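You operate a simulated robot arm through the tools that you are given. There is no shell and no other tool.

You are at the controls of a simulated robot arm. One attempt, no reset.

JOB
Scoop the spilt nuts into the pink pan and rake them level.
Fine: use the blue scoop and the white paddle; put scoop and paddle back where they were; nothing stays spilt. Set down upright: blue scoop, white paddle.

It is judged by the outcome, as a careful person would: the job done as asked, and still so three seconds after it is handed in. It fails if anything else is knocked over, pushed out of place, dropped, spilled or broken.

ROBOT AND FRAMES
A 7-joint arm with a two-finger parallel gripper, fixed in place. Base frame: the origin is on the floor under the middle of its stand, x ahead of it, y to its left, z up. Units: mm, degrees, N and s.
It reaches about 1479 mm from its shoulder. Its first joint turns from -166.0 to 166.0 degrees. Payload 4.4 kg.
The TCP is the grasp point between the finger pads, 23 mm short of the fingertips. In the tool frame z runs along the fingers and y along their closing line. The gripper opens to 94 mm. The fingers are 38 mm wide and 10 mm thick; the gripper's body (54 by 96 mm) begins 39 mm behind the TCP.
Orientation is that of the tool frame in the base frame, as a unit quaternion [x, y, z, w]. With the fingers straight down and closing along the base's y, the tool's x points along the base's -x, its y along +y and its z along -z.

CONTROLS
- The arm moves only by the tool apply_moves. Its argument "steps" is a list of rows, each a list of 7 numbers: the shift along the tool's x, y, z in m, then the turn, a rotation vector about the tool's x, y, z in degrees, then the opening, from 0 (shut) to 1 (fully open). In form: [[x, y, z, wx, wy, wz, fingers], ...]. A call has 1 to 20 rows; each row is the pose to reach, as a shift and turn from the pose commanded when the call began, along the tool's axes at that moment. Each row takes 0.2 s and may step no farther than 50 mm and 8.6 degrees from the row before; otherwise, or with a gripper value out of range, the whole call is refused. A pose out of reach is approached as far as the arm can. The call stops where the force on the tool passes 40 N (or 10 N more than at its start, if that is more) or the arm is blocked; 0.2 s more then pass. Each finger travels about 72 mm/s and halts on what it meets, pressing with about 23 N; the grip force reading is that of the motor and also rises with nothing between the fingers. The clock runs only during rows and for 0.2 s after the last one: add rows that repeat a pose to give the fingers time. The reply holds the time, the measured pose of the TCP, the force on the tool along the base axes, the opening and the grip force, in the units named above and with some noise, with the torque about the TCP (base axes, N m) and any sound that the robot's microphone picked up, and new pictures: "show" is both (left out), scene, wrist or none.
- Cameras (640 x 400 px; columns grow to the right, rows downward): "scene" is fixed at [218.1, -500.1, 1475.2]; the picture's right is [0.64, -0.77, 0.00], its down [-0.30, -0.25, -0.92] and it looks along [0.71, 0.59, -0.39] (base axes); focal length 314 px, centre (320, 200). "wrist" rides on the gripper at [86, 16, -74] in the tool frame; the picture's right is [-0.18, 0.98, 0.00], its down [-0.58, -0.11, -0.81] and it looks along [-0.79, -0.15, 0.59] (tool axes); focal length 243 px, centre (320, 200). There is no depth. A picture from a camera that has moved, and an enlarged one, comes with that camera's place and axes in the base frame and with its lens.
- inspect(camera, box): a new picture of the part [left, top, right, bottom] of that camera's present view, enlarged. It takes no simulated time.
- sign_off(): hands the job in; it is judged then, once.

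Nothing tells you positions but the pictures and the camera data. Unless the task says otherwise, let go and move clear before handing in.

The tools are called after ">>>" as name(argument=value, ...) on one line, values as JSON. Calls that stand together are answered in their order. apply_moves: Moves the arm, as the interface text tells. Its arguments: {"type":"object","properties":{"steps":{"type":"array"},"show":{"type":"string","enum":["both","scene","wrist","none"]}},"required":["steps"]} The other tools are called the same way: inspect (camera, box) takes an enlarged picture of a part of a camera's view; sign_off () hands the job in.

At the start:

```text
clock: 0.0
eef_pos: [723.0, -217.2, 1235.7]
orientation: [0.0, 1.0, 0.001, 0.001]
force: [0.4, -0.5, -0.7]
ft_torque: [0.0, -0.01, -0.02]
opening: 93.9
grasp_force: 0.1
```

scene: 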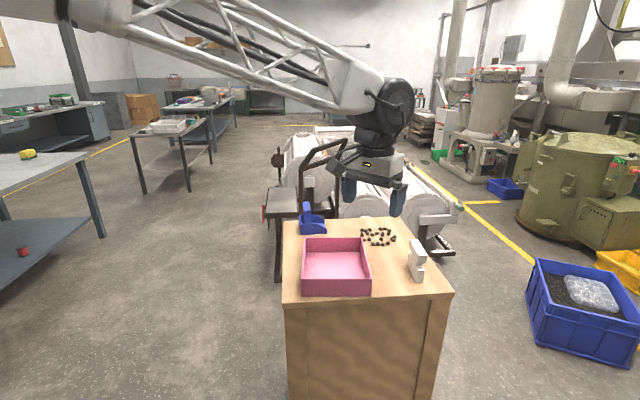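
wrist: 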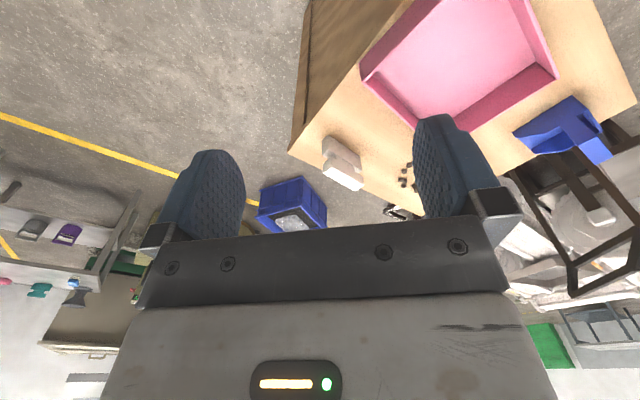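

I see a wooden table with a pink pan, a blue scoop behind it, a patch of spilt nuts and a white paddle on the right. I'll take enlarged views first to locate everything.

>>> inspect(camera="scene", box=[270, 190, 460, 310])

>>> inspect(camera="scene", box=[350, 215, 450, 290])

>>> inspect(camera="scene", box=[280, 190, 380, 250])

>>> inspect(camera="wrist", box=[280, 0, 640, 225])

```text
3.33 times, centred on (365, 250) of scene
camera zoom: at [218.1, -500.1, 1475.2], right [0.64, -0.77, 0.0], down [-0.3, -0.25, -0.92], along [0.71, 0.59, -0.39], focal length 1046 px, centre (170, 33)
```

zoom: 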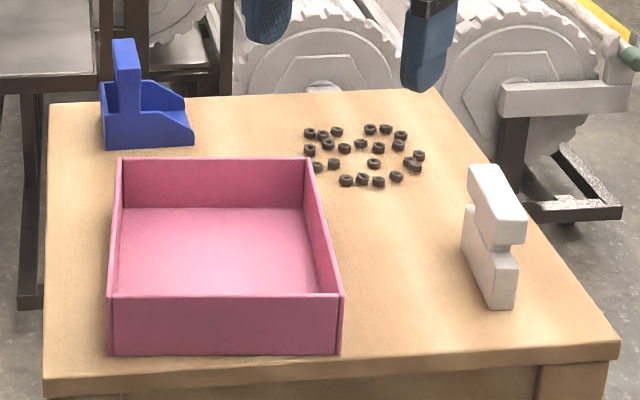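

```text
5.33 times, centred on (400, 252) of scene
camera zoom: at [218.1, -500.1, 1475.2], right [0.64, -0.77, 0.0], down [-0.3, -0.25, -0.92], along [0.71, 0.59, -0.39], focal length 1674 px, centre (-107, -80)
```

zoom: 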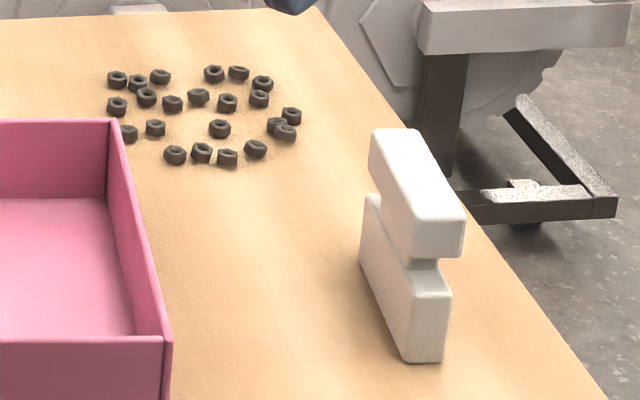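

```text
6.40 times, centred on (330, 220) of scene
camera zoom: at [218.1, -500.1, 1475.2], right [0.64, -0.77, 0.0], down [-0.3, -0.25, -0.92], along [0.71, 0.59, -0.39], focal length 2008 px, centre (256, 72)
```

zoom: 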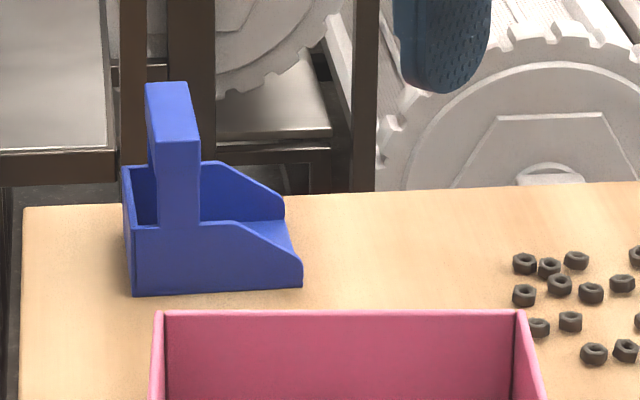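

```text
1.78 times, centred on (460, 112) of wrist
camera zoom: at [635.0, -201.9, 1310.0], right [0.18, 0.98, 0.0], down [0.58, -0.11, 0.81], along [0.79, -0.15, -0.59], focal length 431 px, centre (71, 356)
```

zoom: 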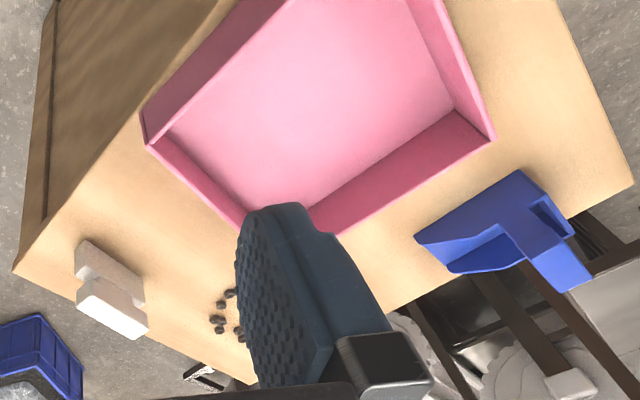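

The table top seems to be at z≈905. The pan is centred near (850,-30), the nuts near (1126,-23), the scoop near (1000,200) and the paddle on the right. I'll move the wrist camera over the nuts and scoop for a closer look.

>>> apply_moves(steps=[[-0.039, 0.0226, 0.001, 0, 0, 0, 1], [-0.078, 0.045, 0.002, 0, 0, 0, 1], [-0.117, 0.068, 0.003, 0, 0, 0, 1], [-0.156, 0.09, 0.004, 0, 0, 0, 1], [-0.195, 0.113, 0.005, 0, 0, 0, 1], [-0.234, 0.136, 0.006, 0, 0, 0, 1], [-0.273, 0.158, 0.008, 0, 0, 0, 1], [-0.313, 0.181, 0.01, 0, 0, 0, 1]])

```text
clock: 1.8
eef_pos: [1036.6, -36.5, 1227.7]
orientation: [0.0, 1.0, 0.0, 0.001]
force: [-0.8, -0.3, 0.4]
ft_torque: [0.0, 0.01, -0.01]
opening: 93.8
grasp_force: 0.0
camera wrist: at [948.1, -21.5, 1302.7], right [0.18, 0.98, 0.0], down [0.58, -0.11, 0.81], along [0.79, -0.15, -0.59], focal length 243 px, centre (320, 200)
```

scene: 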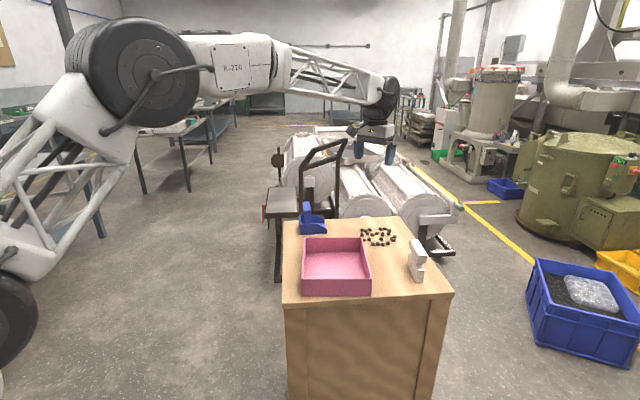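
wrist: 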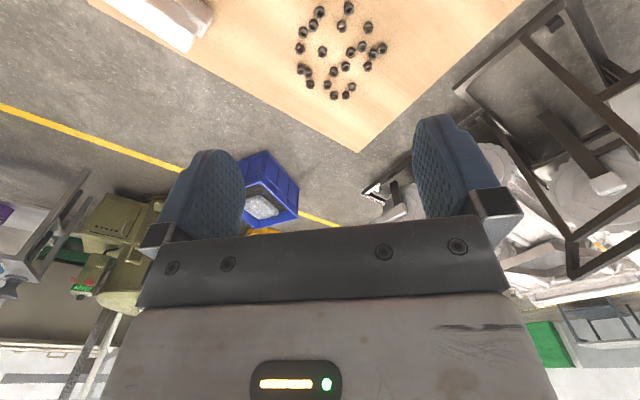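

The nuts, the far corner of the table and part of the paddle are in the wrist view. I'll enlarge it to measure nut positions.

>>> inspect(camera="wrist", box=[250, 0, 430, 112])

>>> inspect(camera="wrist", box=[80, 0, 560, 200])

```text
3.56 times, centred on (340, 56) of wrist
camera zoom: at [948.1, -21.5, 1302.7], right [0.18, 0.98, 0.0], down [0.58, -0.11, 0.81], along [0.79, -0.15, -0.59], focal length 863 px, centre (249, 712)
```

zoom: 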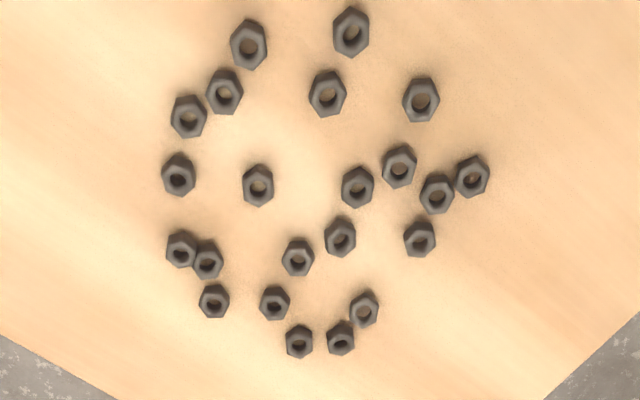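

```text
1.33 times, centred on (320, 100) of wrist
camera zoom: at [948.1, -21.5, 1302.7], right [0.18, 0.98, 0.0], down [0.58, -0.11, 0.81], along [0.79, -0.15, -0.59], focal length 324 px, centre (320, 333)
```

zoom: 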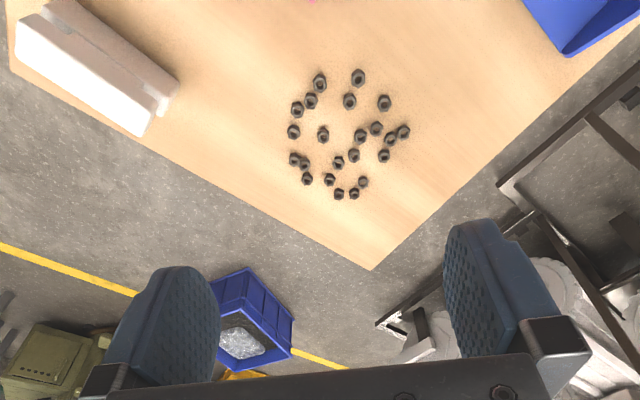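

I count 22 nuts spread over about x 1060–1182, y -80–42, each roughly 15 mm across. Next I'll look down on the scoop with the wrist tilted.

>>> apply_moves(steps=[[0.0, 0.04, 0, 0, 7, 0, 1], [0.0, 0.08, 0, 0, 14, 0, 1], [0.0, 0.12, 0, 0, 21, 0, 1], [0.0, 0.16, 0, 0, 28, 0, 1], [0.0, 0.2, 0, 0, 35, 0, 1]])

```text
clock: 3.0
eef_pos: [1026.2, 151.0, 1216.6]
orientation: [-0.001, 0.959, 0.0, -0.282]
force: [-0.2, 0.9, 0.3]
ft_torque: [0.0, -0.05, 0.03]
opening: 94.0
grasp_force: 0.2
out of reach, approached as far as the arm can: row 5
camera wrist: at [993.1, 166.3, 1326.3], right [0.15, 0.98, -0.1], down [0.93, -0.11, 0.36], along [0.35, -0.15, -0.93], focal length 243 px, centre (320, 200)
```

scene: 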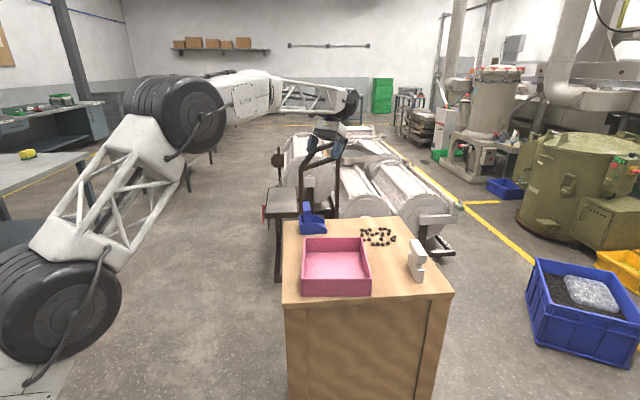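
wrist: 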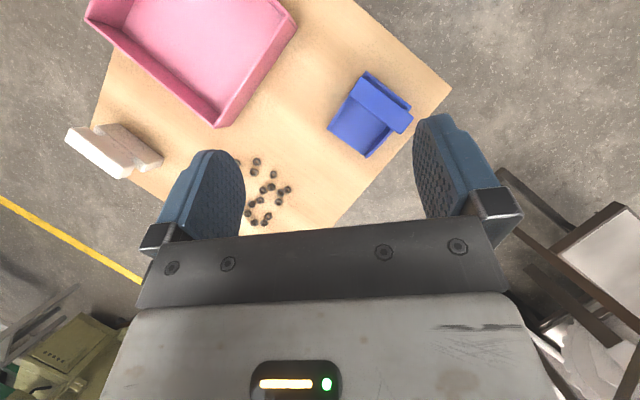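

The scoop, pan and paddle are all in view from above. I'll zoom in on each.

>>> inspect(camera="wrist", box=[310, 50, 470, 170])

>>> inspect(camera="wrist", box=[50, 90, 210, 200])

>>> inspect(camera="wrist", box=[60, 0, 460, 240])

```text
3.33 times, centred on (390, 110) of wrist
camera zoom: at [993.1, 166.3, 1326.3], right [0.15, 0.98, -0.1], down [0.93, -0.11, 0.36], along [0.35, -0.15, -0.93], focal length 809 px, centre (87, 500)
```

zoom: 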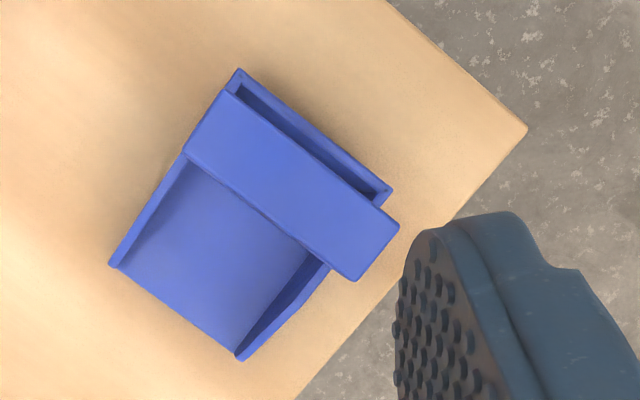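

```text
3.64 times, centred on (130, 145) of wrist
camera zoom: at [993.1, 166.3, 1326.3], right [0.15, 0.98, -0.1], down [0.93, -0.11, 0.36], along [0.35, -0.15, -0.93], focal length 882 px, centre (1011, 400)
```

zoom: 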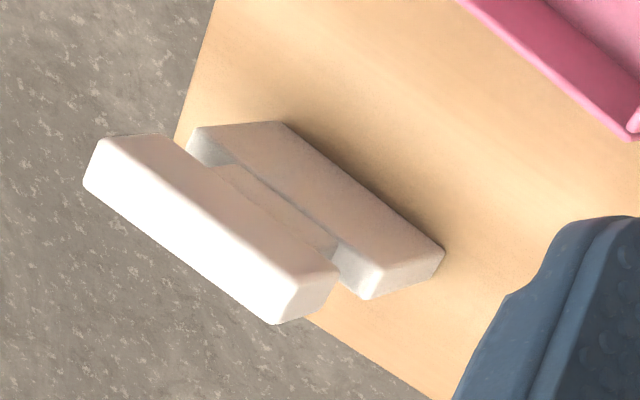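

```text
1.60 times, centred on (260, 120) of wrist
camera zoom: at [993.1, 166.3, 1326.3], right [0.15, 0.98, -0.1], down [0.93, -0.11, 0.36], along [0.35, -0.15, -0.93], focal length 388 px, centre (416, 328)
```

zoom: 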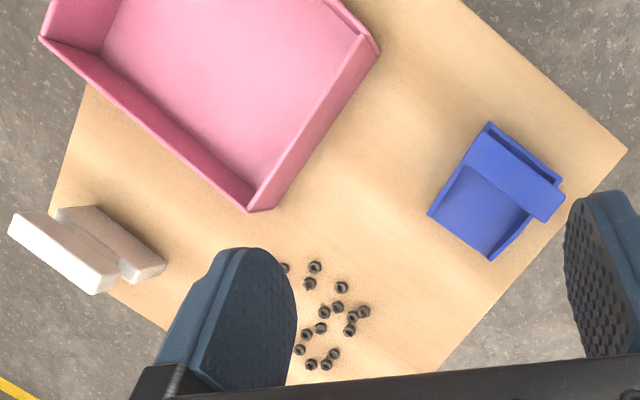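

The scoop's handle is a crossbar at about (1002,209), with its top at z≈1003 and about 80×24 mm, and its mouth faces about -43°. I'll zoom in further on the scoop lip and the paddle.

>>> inspect(camera="scene", box=[294, 198, 334, 240])

>>> inspect(camera="scene", box=[316, 215, 332, 240])

>>> inspect(camera="scene", box=[400, 232, 436, 290])

>>> inspect(camera="wrist", box=[320, 60, 420, 165])

```text
9.52 times, centred on (314, 219) of scene
camera zoom: at [218.1, -500.1, 1475.2], right [0.64, -0.77, 0.0], down [-0.3, -0.25, -0.92], along [0.71, 0.59, -0.39], focal length 2988 px, centre (377, 19)
```

zoom: 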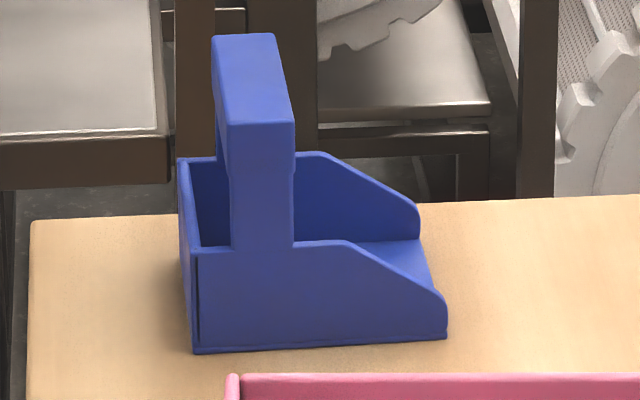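

```text
16.00 times, centred on (324, 228) of scene
camera zoom: at [218.1, -500.1, 1475.2], right [0.64, -0.77, 0.0], down [-0.3, -0.25, -0.92], along [0.71, 0.59, -0.39], focal length 5020 px, centre (256, -240)
```

zoom: 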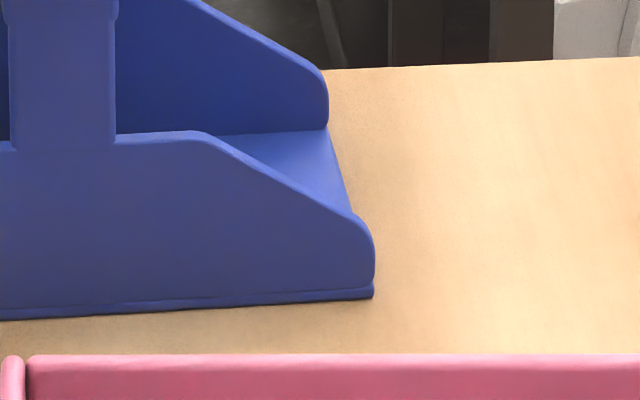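

```text
6.90 times, centred on (418, 261) of scene
camera zoom: at [218.1, -500.1, 1475.2], right [0.64, -0.77, 0.0], down [-0.3, -0.25, -0.92], along [0.71, 0.59, -0.39], focal length 2164 px, centre (-356, -221)
```

zoom: 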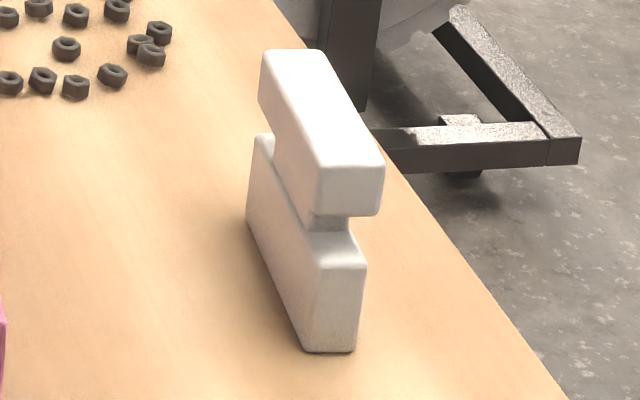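

```text
3.81 times, centred on (370, 112) of wrist
camera zoom: at [993.1, 166.3, 1326.3], right [0.15, 0.98, -0.1], down [0.93, -0.11, 0.36], along [0.35, -0.15, -0.93], focal length 924 px, centre (130, 533)
```

zoom: 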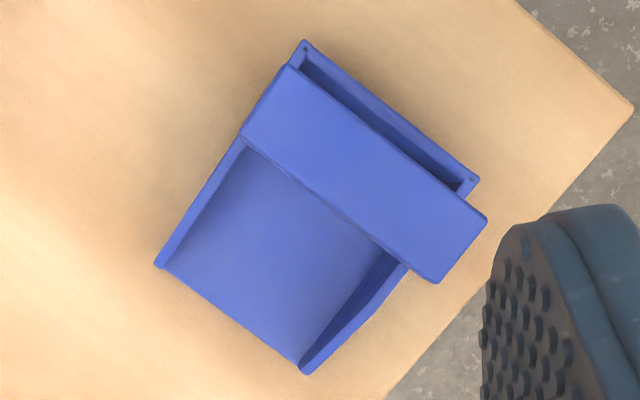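

The scoop is a tray with side walls, an arch handle and a thin floor lip. The paddle is a block about 94×20 mm with a handle bar about 90×25 mm on top, at about (1008,-216). I'll return the tool to vertical before going to the scoop handle.

>>> apply_moves(steps=[[0, 0, 0, 0, -7, 0, 1], [0, 0, 0, 0, -14, 0, 1], [0, 0, 0, 0, -21, 0, 1], [0, 0, 0, 0, -28, 0, 1], [0, 0, 0, 0, -35, 0, 1], [0, 0, 0, 0, -35, 0, 1]], show="none")

```text
clock: 4.4
eef_pos: [1026.4, 150.7, 1217.9]
orientation: [0.0, 1.0, 0.0, 0.001]
force: [0.6, 0.7, 0.7]
ft_torque: [0.01, 0.02, 0.01]
opening: 94.0
grasp_force: 0.0
```

The tool is vertical again at about (1026,151,1218). I'll yaw 47° and descend above the scoop's crossbar to check alignment.

>>> apply_moves(steps=[[0.004, 0.0098, 0.023, 0, 0, -7.83, 1], [0.008, 0.0196, 0.046, 0, 0, -15.67, 1], [0.012, 0.0294, 0.069, 0, 0, -23.5, 1], [0.016, 0.0391, 0.092, 0, 0, -31.33, 1], [0.02, 0.0489, 0.115, 0, 0, -39.17, 1], [0.024, 0.0587, 0.138, 0, 0, -47, 1]])

```text
clock: 5.8
eef_pos: [1003.1, 212.1, 1081.3]
orientation: [-0.399, 0.917, -0.001, 0.001]
force: [0.2, 0.2, -0.3]
ft_torque: [-0.04, -0.03, -0.03]
opening: 94.0
grasp_force: 0.0
camera wrist: at [931.5, 157.8, 1156.1], right [-0.6, 0.8, 0.0], down [0.47, 0.35, 0.81], along [0.65, 0.48, -0.59], focal length 243 px, centre (320, 200)
```

scene: 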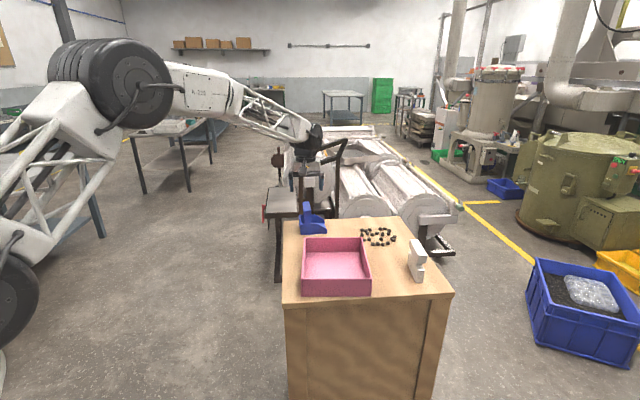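
wrist: 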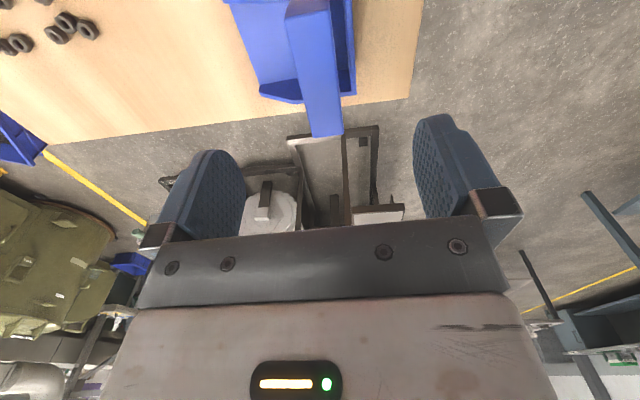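

The tool is above the scoop bar at z≈1081. I'll zoom in on the bar and lip to confirm alignment before descending.

>>> inspect(camera="wrist", box=[220, 0, 420, 150])

>>> inspect(camera="wrist", box=[220, 0, 320, 110])

```text
2.67 times, centred on (320, 75) of wrist
camera zoom: at [931.5, 157.8, 1156.1], right [-0.6, 0.8, 0.0], down [0.47, 0.35, 0.81], along [0.65, 0.48, -0.59], focal length 647 px, centre (320, 533)
```

zoom: 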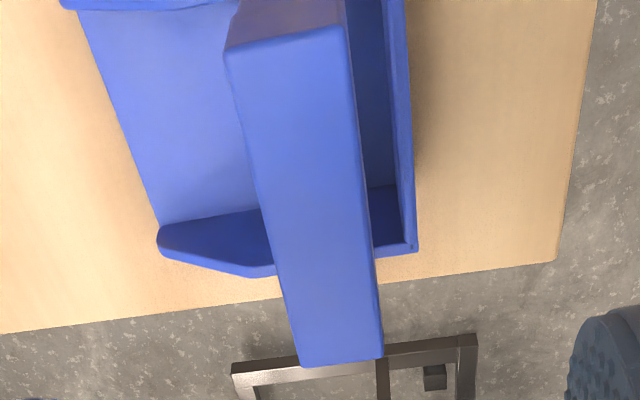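

```text
3.64 times, centred on (270, 55) of wrist
camera zoom: at [931.5, 157.8, 1156.1], right [-0.6, 0.8, 0.0], down [0.47, 0.35, 0.81], along [0.65, 0.48, -0.59], focal length 882 px, centre (502, 727)
```

zoom: 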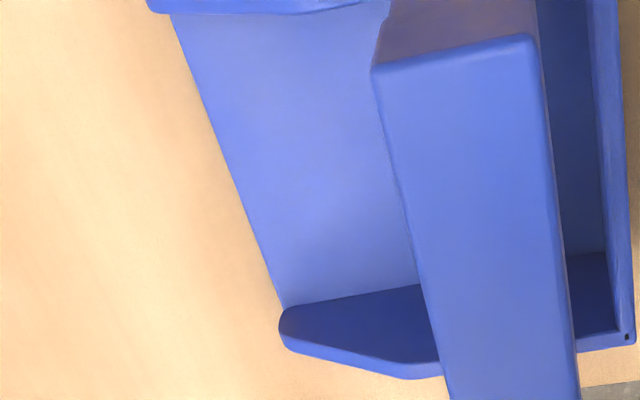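

The bar is centred under the tool to within about 1 mm across the closing line. I'll descend to about z=990 and look before closing.

>>> apply_moves(steps=[[0.003, 0.0, 0.03, 0, 0, 0, 1], [0.003, 0.0008, 0.06, 0, 0, 0, 1], [0.003, 0.0008, 0.08, 0, 0, 0, 1], [0.003, 0.0008, 0.09, 0, 0, 0, 1]], show="both")

```text
clock: 6.8
eef_pos: [1001.5, 208.1, 990.4]
orientation: [-0.398, 0.917, 0.0, 0.0]
force: [0.5, -0.1, -0.7]
ft_torque: [0.0, 0.01, -0.01]
opening: 93.9
grasp_force: 0.0
camera wrist: at [928.9, 155.1, 1064.0], right [-0.59, 0.8, 0.0], down [0.48, 0.35, 0.81], along [0.65, 0.48, -0.59], focal length 243 px, centre (320, 200)
```

scene: 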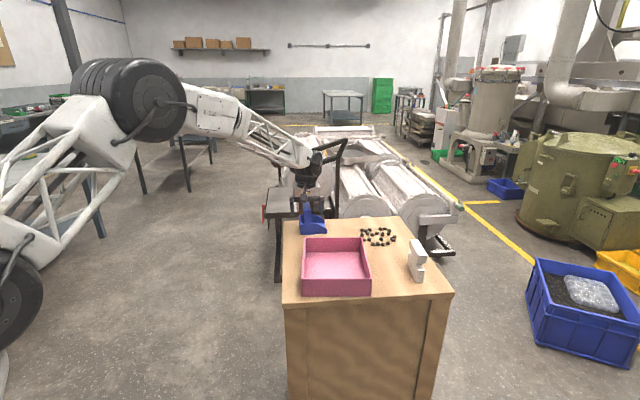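
wrist: 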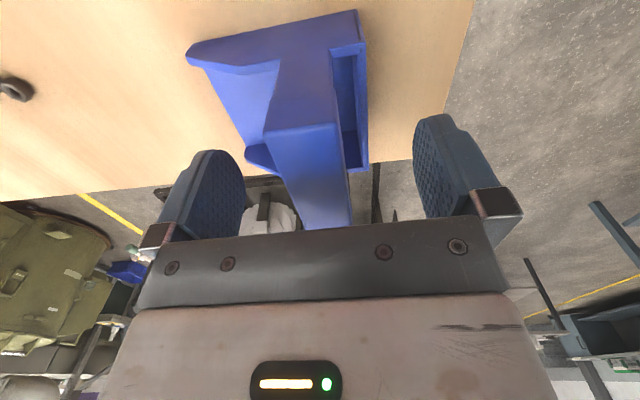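

The fingers straddle the crossbar. I'll close on it now.

>>> apply_moves(steps=[[0, 0, 0, 0, 0, 0, 0.5], [0, 0, 0, 0, 0, 0, 0.3], [0, 0, 0, 0, 0, 0, 0.15], [0, 0, 0, 0, 0, 0, 0], [0, 0, 0, 0, 0, 0, 0], [0, 0, 0, 0, 0, 0, 0]])

>>> inspect(camera="scene", box=[280, 150, 350, 245])

```text
clock: 8.2
eef_pos: [1000.7, 208.5, 989.4]
orientation: [-0.398, 0.917, -0.001, 0.0]
force: [0.2, -1.0, -0.4]
ft_torque: [-0.03, 0.01, 0.04]
opening: 25.4
grasp_force: 23.0
camera wrist: at [928.8, 155.1, 1064.1], right [-0.59, 0.8, 0.0], down [0.48, 0.35, 0.81], along [0.65, 0.48, -0.59], focal length 243 px, centre (320, 200)
```

scene: 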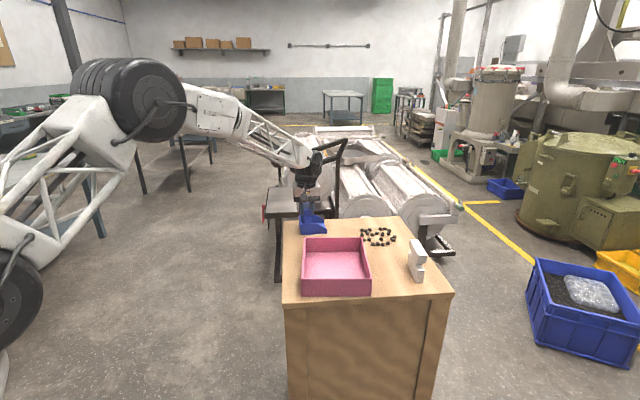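
wrist: 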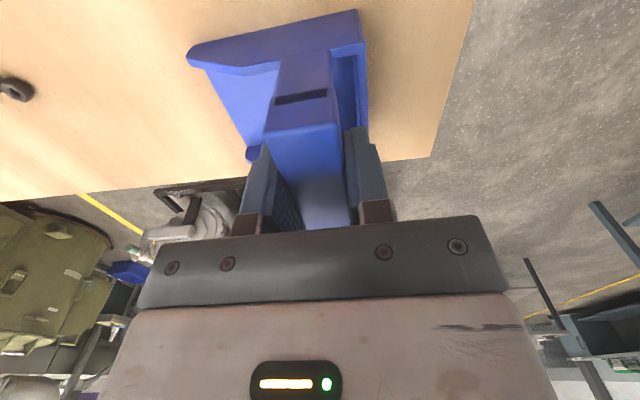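

```text
4.21 times, centred on (315, 198) of scene
camera zoom: at [218.1, -500.1, 1475.2], right [0.64, -0.77, 0.0], down [-0.3, -0.25, -0.92], along [0.71, 0.59, -0.39], focal length 1321 px, centre (341, 210)
```

zoom: 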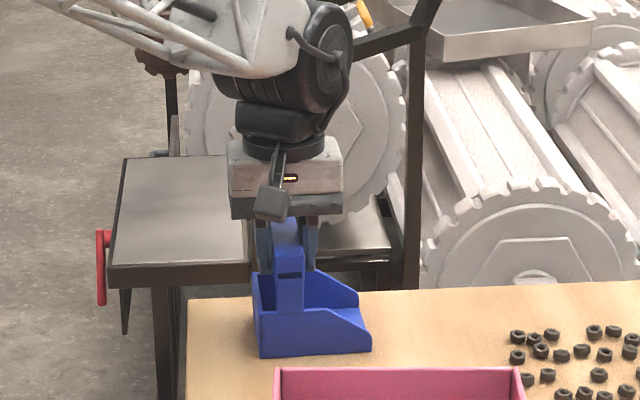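

The scoop is firmly gripped at an opening of 25.4 mm. I'll lift it slightly, carry it to just left of the nuts with the mouth facing them, and lower it flush again.

>>> apply_moves(steps=[[0, 0, -0.01, 0, 0, 0, 0], [0, 0, -0.02, 0, 0, 0, 0], [0.02, -0.032, -0.02, 0, 0, 0, 0], [0.04, -0.064, -0.02, 0, 0, 0, 0], [0.059, -0.093, -0.02, 0, 0, 0, 0], [0.059, -0.093, -0.01, 0, 0, 0, 0], [0.059, -0.093, -0.004, 0, 0, 0, 0], [0.059, -0.093, 0.0, 0, 0, 0, 0]])

>>> inspect(camera="wrist", box=[80, 0, 400, 200])

>>> inspect(camera="scene", box=[320, 195, 420, 255])

```text
clock: 9.7
eef_pos: [1030.9, 101.2, 1004.4]
orientation: [-0.399, 0.917, -0.001, 0.004]
force: [0.2, 0.1, 6.3]
ft_torque: [-0.03, 0.26, 0.01]
opening: 25.5
grasp_force: 23.0
stopped in row 7: the force on the tool passed its limit at 48 N (the readings are from after the stop); the commanded pose is now the measured one
camera wrist: at [957.5, 47.4, 1078.7], right [-0.59, 0.8, 0.0], down [0.47, 0.35, 0.81], along [0.65, 0.48, -0.59], focal length 243 px, centre (320, 200)
```

scene: 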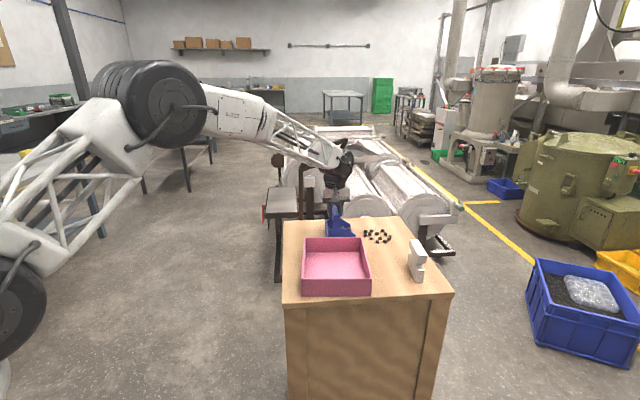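
wrist: 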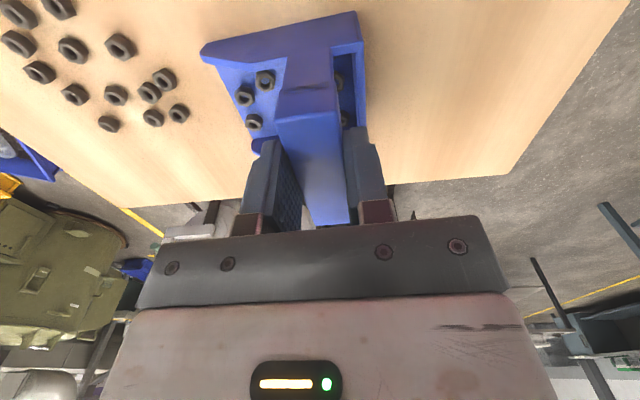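

```text
2.00 times, centred on (240, 100) of wrist
camera zoom: at [957.5, 47.4, 1078.7], right [-0.59, 0.8, 0.0], down [0.47, 0.35, 0.81], along [0.65, 0.48, -0.59], focal length 485 px, centre (480, 400)
```

zoom: 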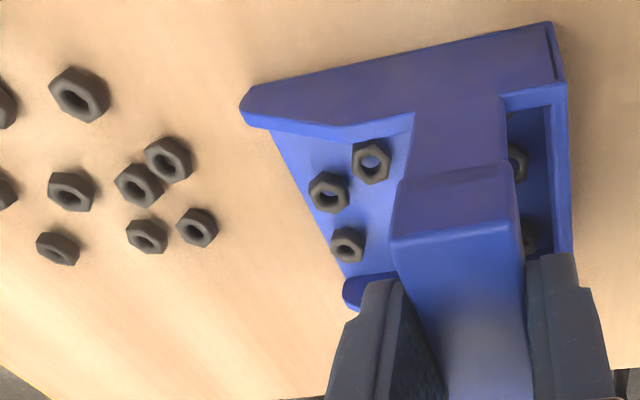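

```text
6.40 times, centred on (370, 225) of scene
camera zoom: at [218.1, -500.1, 1475.2], right [0.64, -0.77, 0.0], down [-0.3, -0.25, -0.92], along [0.71, 0.59, -0.39], focal length 2008 px, centre (0, 40)
```

zoom: 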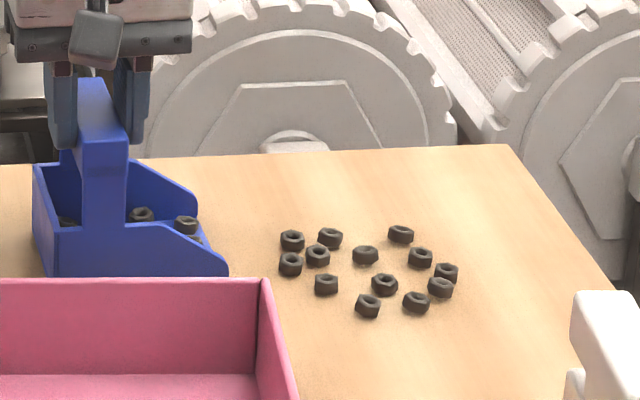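

Several nuts are already inside the scoop and the arm stopped on a 48 N force about 14 mm above the table. Before moving again I'll look closely at what happened.

>>> inspect(camera="scene", box=[318, 200, 362, 245])

>>> inspect(camera="scene", box=[355, 222, 400, 250])

>>> inspect(camera="wrist", box=[190, 0, 380, 140])

>>> inspect(camera="wrist", box=[0, 0, 200, 150])

```text
8.89 times, centred on (340, 222) of scene
camera zoom: at [218.1, -500.1, 1475.2], right [0.64, -0.77, 0.0], down [-0.3, -0.25, -0.92], along [0.71, 0.59, -0.39], focal length 2789 px, centre (142, 0)
```

zoom: 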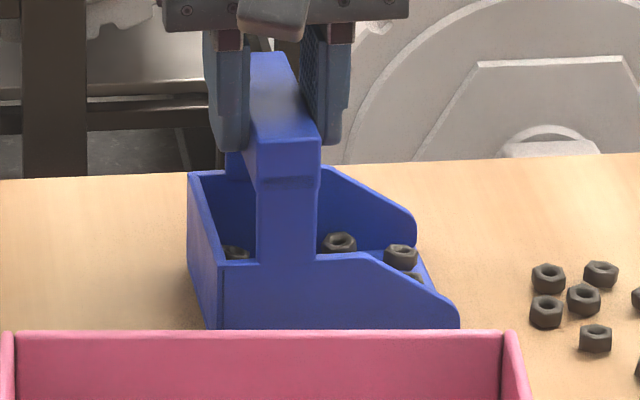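

```text
14.22 times, centred on (378, 236) of scene
camera zoom: at [218.1, -500.1, 1475.2], right [0.64, -0.77, 0.0], down [-0.3, -0.25, -0.92], along [0.71, 0.59, -0.39], focal length 4463 px, centre (-498, -312)
```

zoom: 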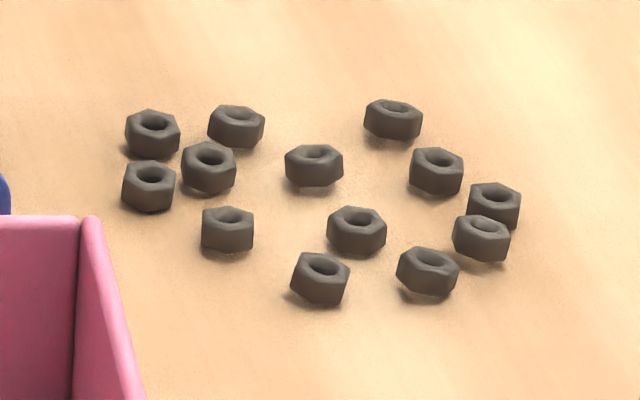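

```text
2.86 times, centred on (285, 70) of wrist
camera zoom: at [957.5, 47.4, 1078.7], right [-0.59, 0.8, 0.0], down [0.47, 0.35, 0.81], along [0.65, 0.48, -0.59], focal length 693 px, centre (420, 571)
```

zoom: 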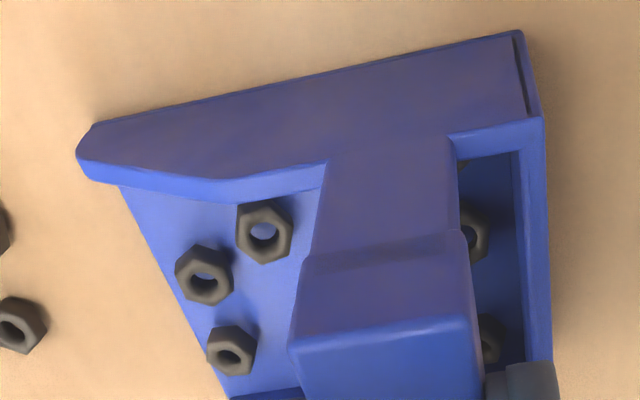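

```text
2.67 times, centred on (100, 75) of wrist
camera zoom: at [957.5, 47.4, 1078.7], right [-0.59, 0.8, 0.0], down [0.47, 0.35, 0.81], along [0.65, 0.48, -0.59], focal length 647 px, centre (907, 533)
```

zoom: 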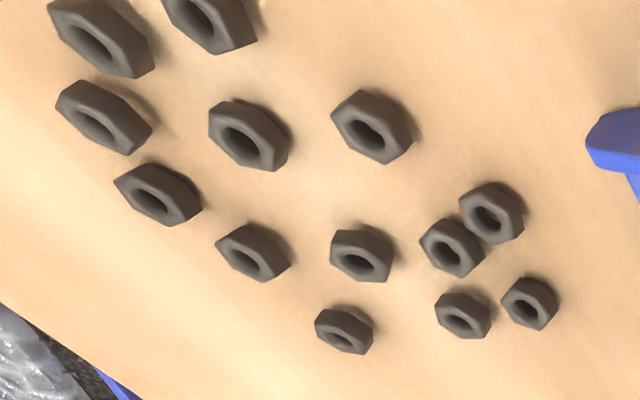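

The nuts behave as one heap: 9 moved into the scoop and the other 13 drew in towards the heap centre. The scoop slid roughly 10–14 mm down in the grip and now rests on the table, so I'll open, go down and grip the bar properly again.

>>> apply_moves(steps=[[0, 0, 0, 0, 0, 0, 0.4], [0, 0, 0, 0, 0, 0, 0.6], [0, 0, 0, 0, 0, 0, 0.6], [0, 0, 0, 0, 0, 0, 0.6]])

>>> inspect(camera="scene", box=[318, 195, 368, 245])

>>> inspect(camera="wrist", box=[190, 0, 380, 140])

```text
clock: 10.7
eef_pos: [1030.3, 99.9, 1004.1]
orientation: [-0.398, 0.917, -0.001, 0.003]
force: [-0.1, 0.4, -0.1]
ft_torque: [0.0, 0.0, -0.02]
opening: 56.4
grasp_force: 0.2
camera wrist: at [957.4, 47.6, 1078.1], right [-0.59, 0.8, 0.0], down [0.47, 0.35, 0.81], along [0.65, 0.48, -0.59], focal length 243 px, centre (320, 200)
```

scene: 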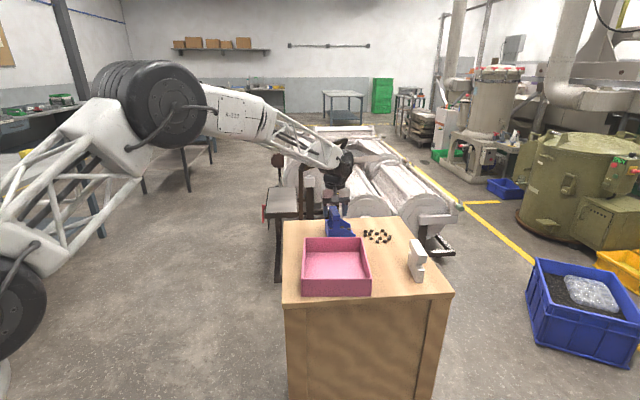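
wrist: 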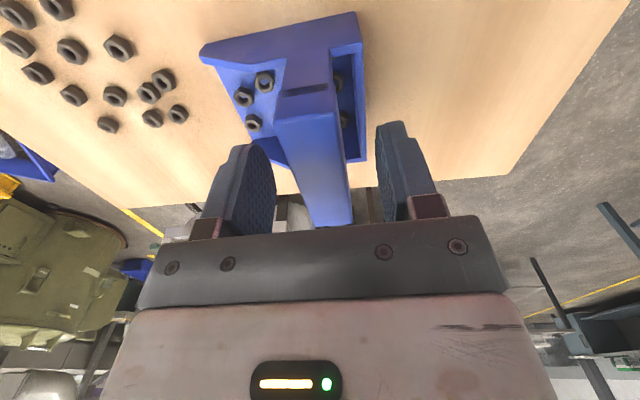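

```text
8.00 times, centred on (343, 220) of scene
camera zoom: at [218.1, -500.1, 1475.2], right [0.64, -0.77, 0.0], down [-0.3, -0.25, -0.92], along [0.71, 0.59, -0.39], focal length 2510 px, centre (136, 40)
```

zoom: 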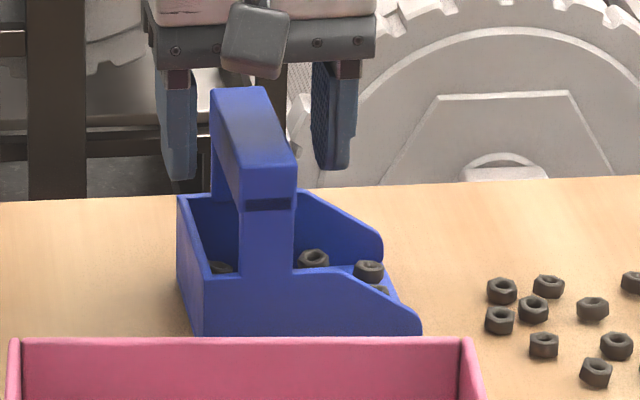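

```text
2.86 times, centred on (285, 70) of wrist
camera zoom: at [957.4, 47.6, 1078.1], right [-0.59, 0.8, 0.0], down [0.47, 0.35, 0.81], along [0.65, 0.48, -0.59], focal length 693 px, centre (420, 571)
```

zoom: 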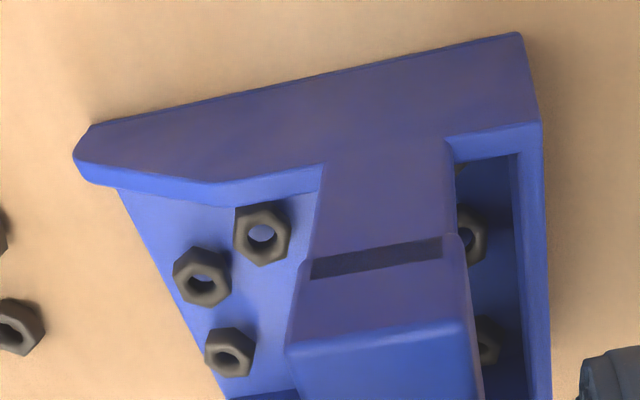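

The scoop sits flat on the table with 9 nuts inside and did not move when released. I'll lower the open fingers 14 mm around the bar and grip again.

>>> apply_moves(steps=[[0, 0, 0.007, -0.1, 0.15, 0, 0.6], [0, 0, 0.014, -0.2, 0.3, 0, 0.6], [0, 0, 0.014, -0.2, 0.3, 0, 0.3], [0, 0, 0.014, -0.2, 0.3, 0, 0.0], [0, 0, 0.014, -0.2, 0.3, 0, 0.0], [0, 0, 0.014, -0.2, 0.3, 0, 0.0], [0, 0, 0.014, -0.2, 0.3, 0, 0.0]], show="wrist")

```text
clock: 12.3
eef_pos: [1030.1, 101.7, 990.2]
orientation: [-0.398, 0.917, -0.001, 0.001]
force: [1.0, 0.6, 2.4]
ft_torque: [0.07, 0.01, -0.05]
opening: 25.6
grasp_force: 23.1
camera wrist: at [959.0, 48.3, 1065.2], right [-0.59, 0.8, 0.0], down [0.47, 0.35, 0.81], along [0.65, 0.48, -0.59], focal length 243 px, centre (320, 200)
```

wrist: 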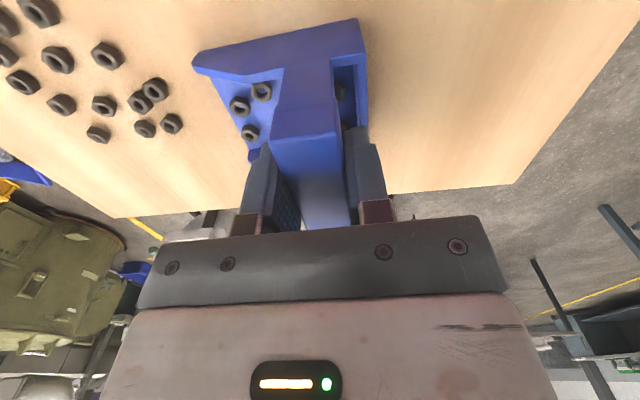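

The bar is gripped again at full pad depth. I'll lift 40 mm straight up and check for weight and slip.

>>> apply_moves(steps=[[0, 0, -0.005, 0, 0, 0, 0], [0, 0, -0.01, 0, 0, 0, 0], [0, 0, -0.02, 0, 0, 0, 0], [0, 0, -0.03, 0, 0, 0, 0], [0, 0, -0.04, 0, 0, 0, 0], [0, 0, -0.04, 0, 0, 0, 0]])

>>> inspect(camera="scene", box=[318, 180, 378, 245])

```text
clock: 13.7
eef_pos: [1029.0, 99.5, 1030.1]
orientation: [-0.399, 0.917, 0.0, 0.0]
force: [0.5, 0.4, -1.3]
ft_torque: [-0.01, 0.0, -0.01]
opening: 25.9
grasp_force: 23.1
camera wrist: at [956.9, 46.1, 1104.9], right [-0.59, 0.8, 0.0], down [0.47, 0.35, 0.81], along [0.65, 0.48, -0.59], focal length 243 px, centre (320, 200)
```

scene: 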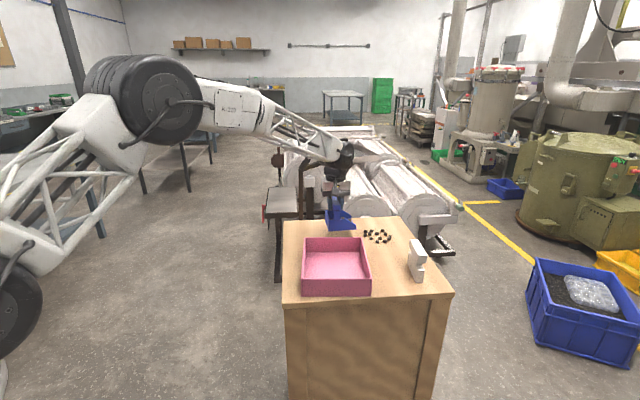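
wrist: 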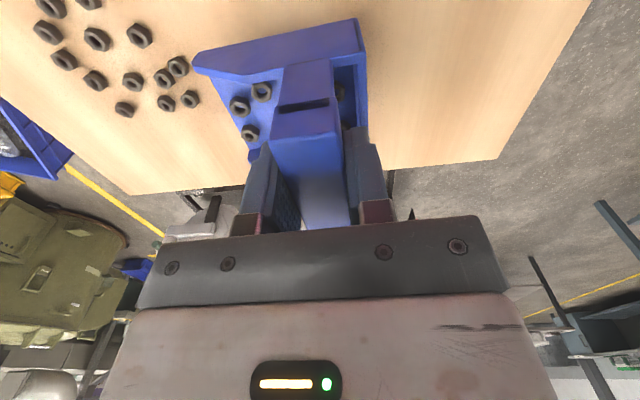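

```text
6.15 times, centred on (348, 212) of scene
camera zoom: at [218.1, -500.1, 1475.2], right [0.64, -0.77, 0.0], down [-0.3, -0.25, -0.92], along [0.71, 0.59, -0.39], focal length 1931 px, centre (148, 123)
```

zoom: 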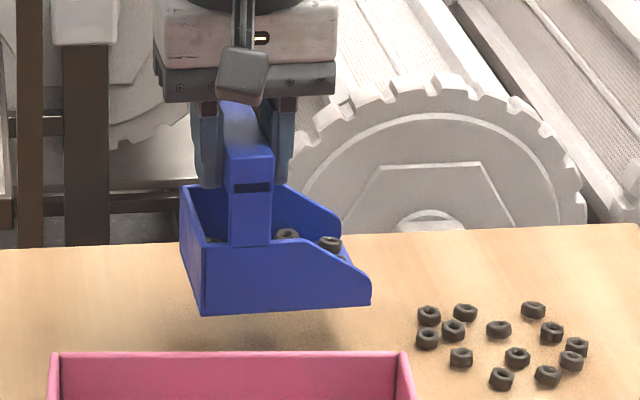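

The scoop lifts cleanly with no slip and the nuts are inside. I'll raise it above the rim and carry it level over the pan.

>>> apply_moves(steps=[[0, 0, -0.025, 0, 0, 0, 0], [0, 0, -0.05, 0, 0, 0, 0], [0.03, 0.006, -0.06, 0, 0, 0, 0], [0.065, 0.013, -0.06, 0, 0, 0, 0], [0.1, 0.02, -0.06, 0, 0, 0, 0], [0.135, 0.028, -0.06, 0, 0, 0, 0], [0.17, 0.036, -0.06, 0, 0, 0, 0], [0.195, 0.041, -0.06, 0, 0, 0, 0], [0.214, 0.044, -0.06, 0, 0, 0, 0], [0.214, 0.044, -0.06, 0, 0, 0, 0]])

>>> inspect(camera="scene", box=[280, 180, 400, 300])

```text
clock: 15.9
eef_pos: [854.4, -25.5, 1088.0]
orientation: [-0.398, 0.917, -0.001, 0.001]
force: [0.3, 0.4, -2.1]
ft_torque: [0.02, 0.03, -0.03]
opening: 25.8
grasp_force: 23.3
camera wrist: at [782.2, -78.8, 1162.6], right [-0.59, 0.8, 0.0], down [0.47, 0.35, 0.81], along [0.65, 0.48, -0.59], focal length 243 px, centre (320, 200)
```

scene: 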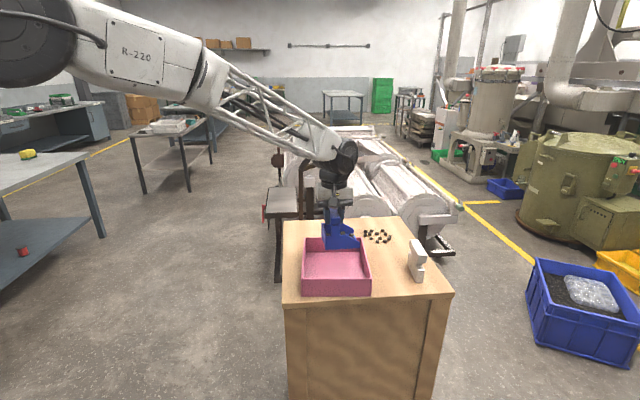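
wrist: 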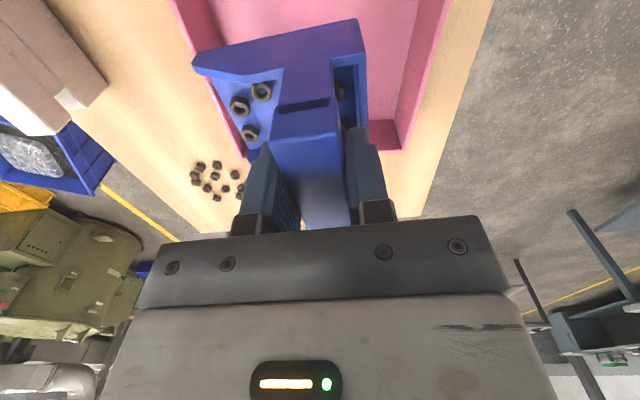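

```text
3.33 times, centred on (340, 240) of scene
camera zoom: at [218.1, -500.1, 1475.2], right [0.64, -0.77, 0.0], down [-0.3, -0.25, -0.92], along [0.71, 0.59, -0.39], focal length 1046 px, centre (253, 67)
```

zoom: 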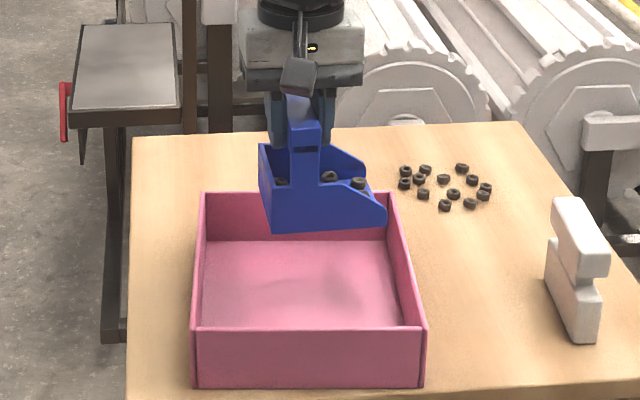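

The scoop is level above the pan centre. I'll tip it nose-down and lower it slightly to pour.

>>> apply_moves(steps=[[0, -0.004, 0.003, -8.5, 0, 0, 0], [0, -0.008, 0.007, -17, 0, 0, 0], [0, -0.012, 0.01, -25.5, 0, 0, 0], [0, -0.016, 0.013, -34, 0, 0, 0], [0, -0.02, 0.017, -42.5, 0, 0, 0], [0, -0.025, 0.02, -51, 0, 0, 0], [0, -0.025, 0.02, -51, 0, 0, 0]])

>>> inspect(camera="scene", box=[280, 180, 400, 300])

```text
clock: 17.5
eef_pos: [870.6, -42.5, 1070.5]
orientation: [-0.36, 0.827, 0.395, -0.172]
force: [-0.1, -0.5, -0.5]
ft_torque: [-0.01, -0.06, -0.02]
opening: 25.6
grasp_force: 23.0
camera wrist: at [845.5, -139.3, 1129.5], right [-0.33, 0.56, 0.76], down [0.9, -0.05, 0.42], along [0.27, 0.83, -0.49], focal length 243 px, centre (320, 200)
```

scene: 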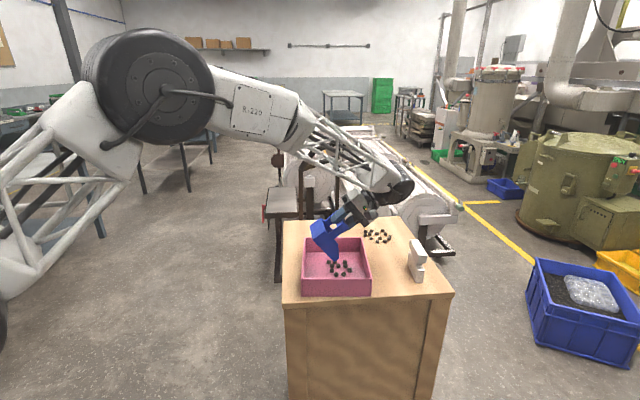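
wrist: 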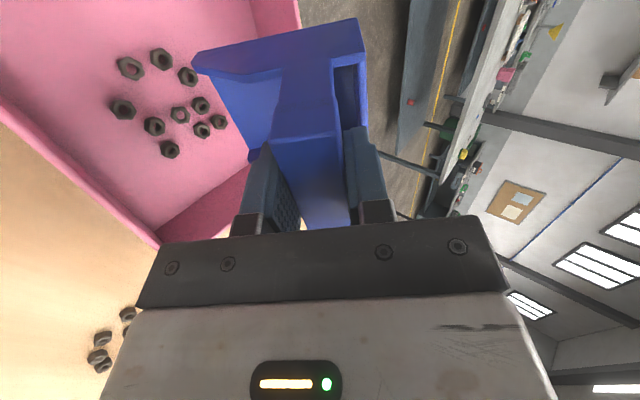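

```text
3.33 times, centred on (340, 240) of scene
camera zoom: at [218.1, -500.1, 1475.2], right [0.64, -0.77, 0.0], down [-0.3, -0.25, -0.92], along [0.71, 0.59, -0.39], focal length 1046 px, centre (253, 67)
```

zoom: 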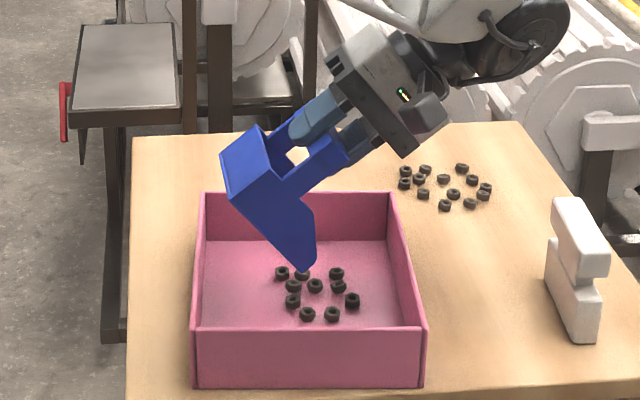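

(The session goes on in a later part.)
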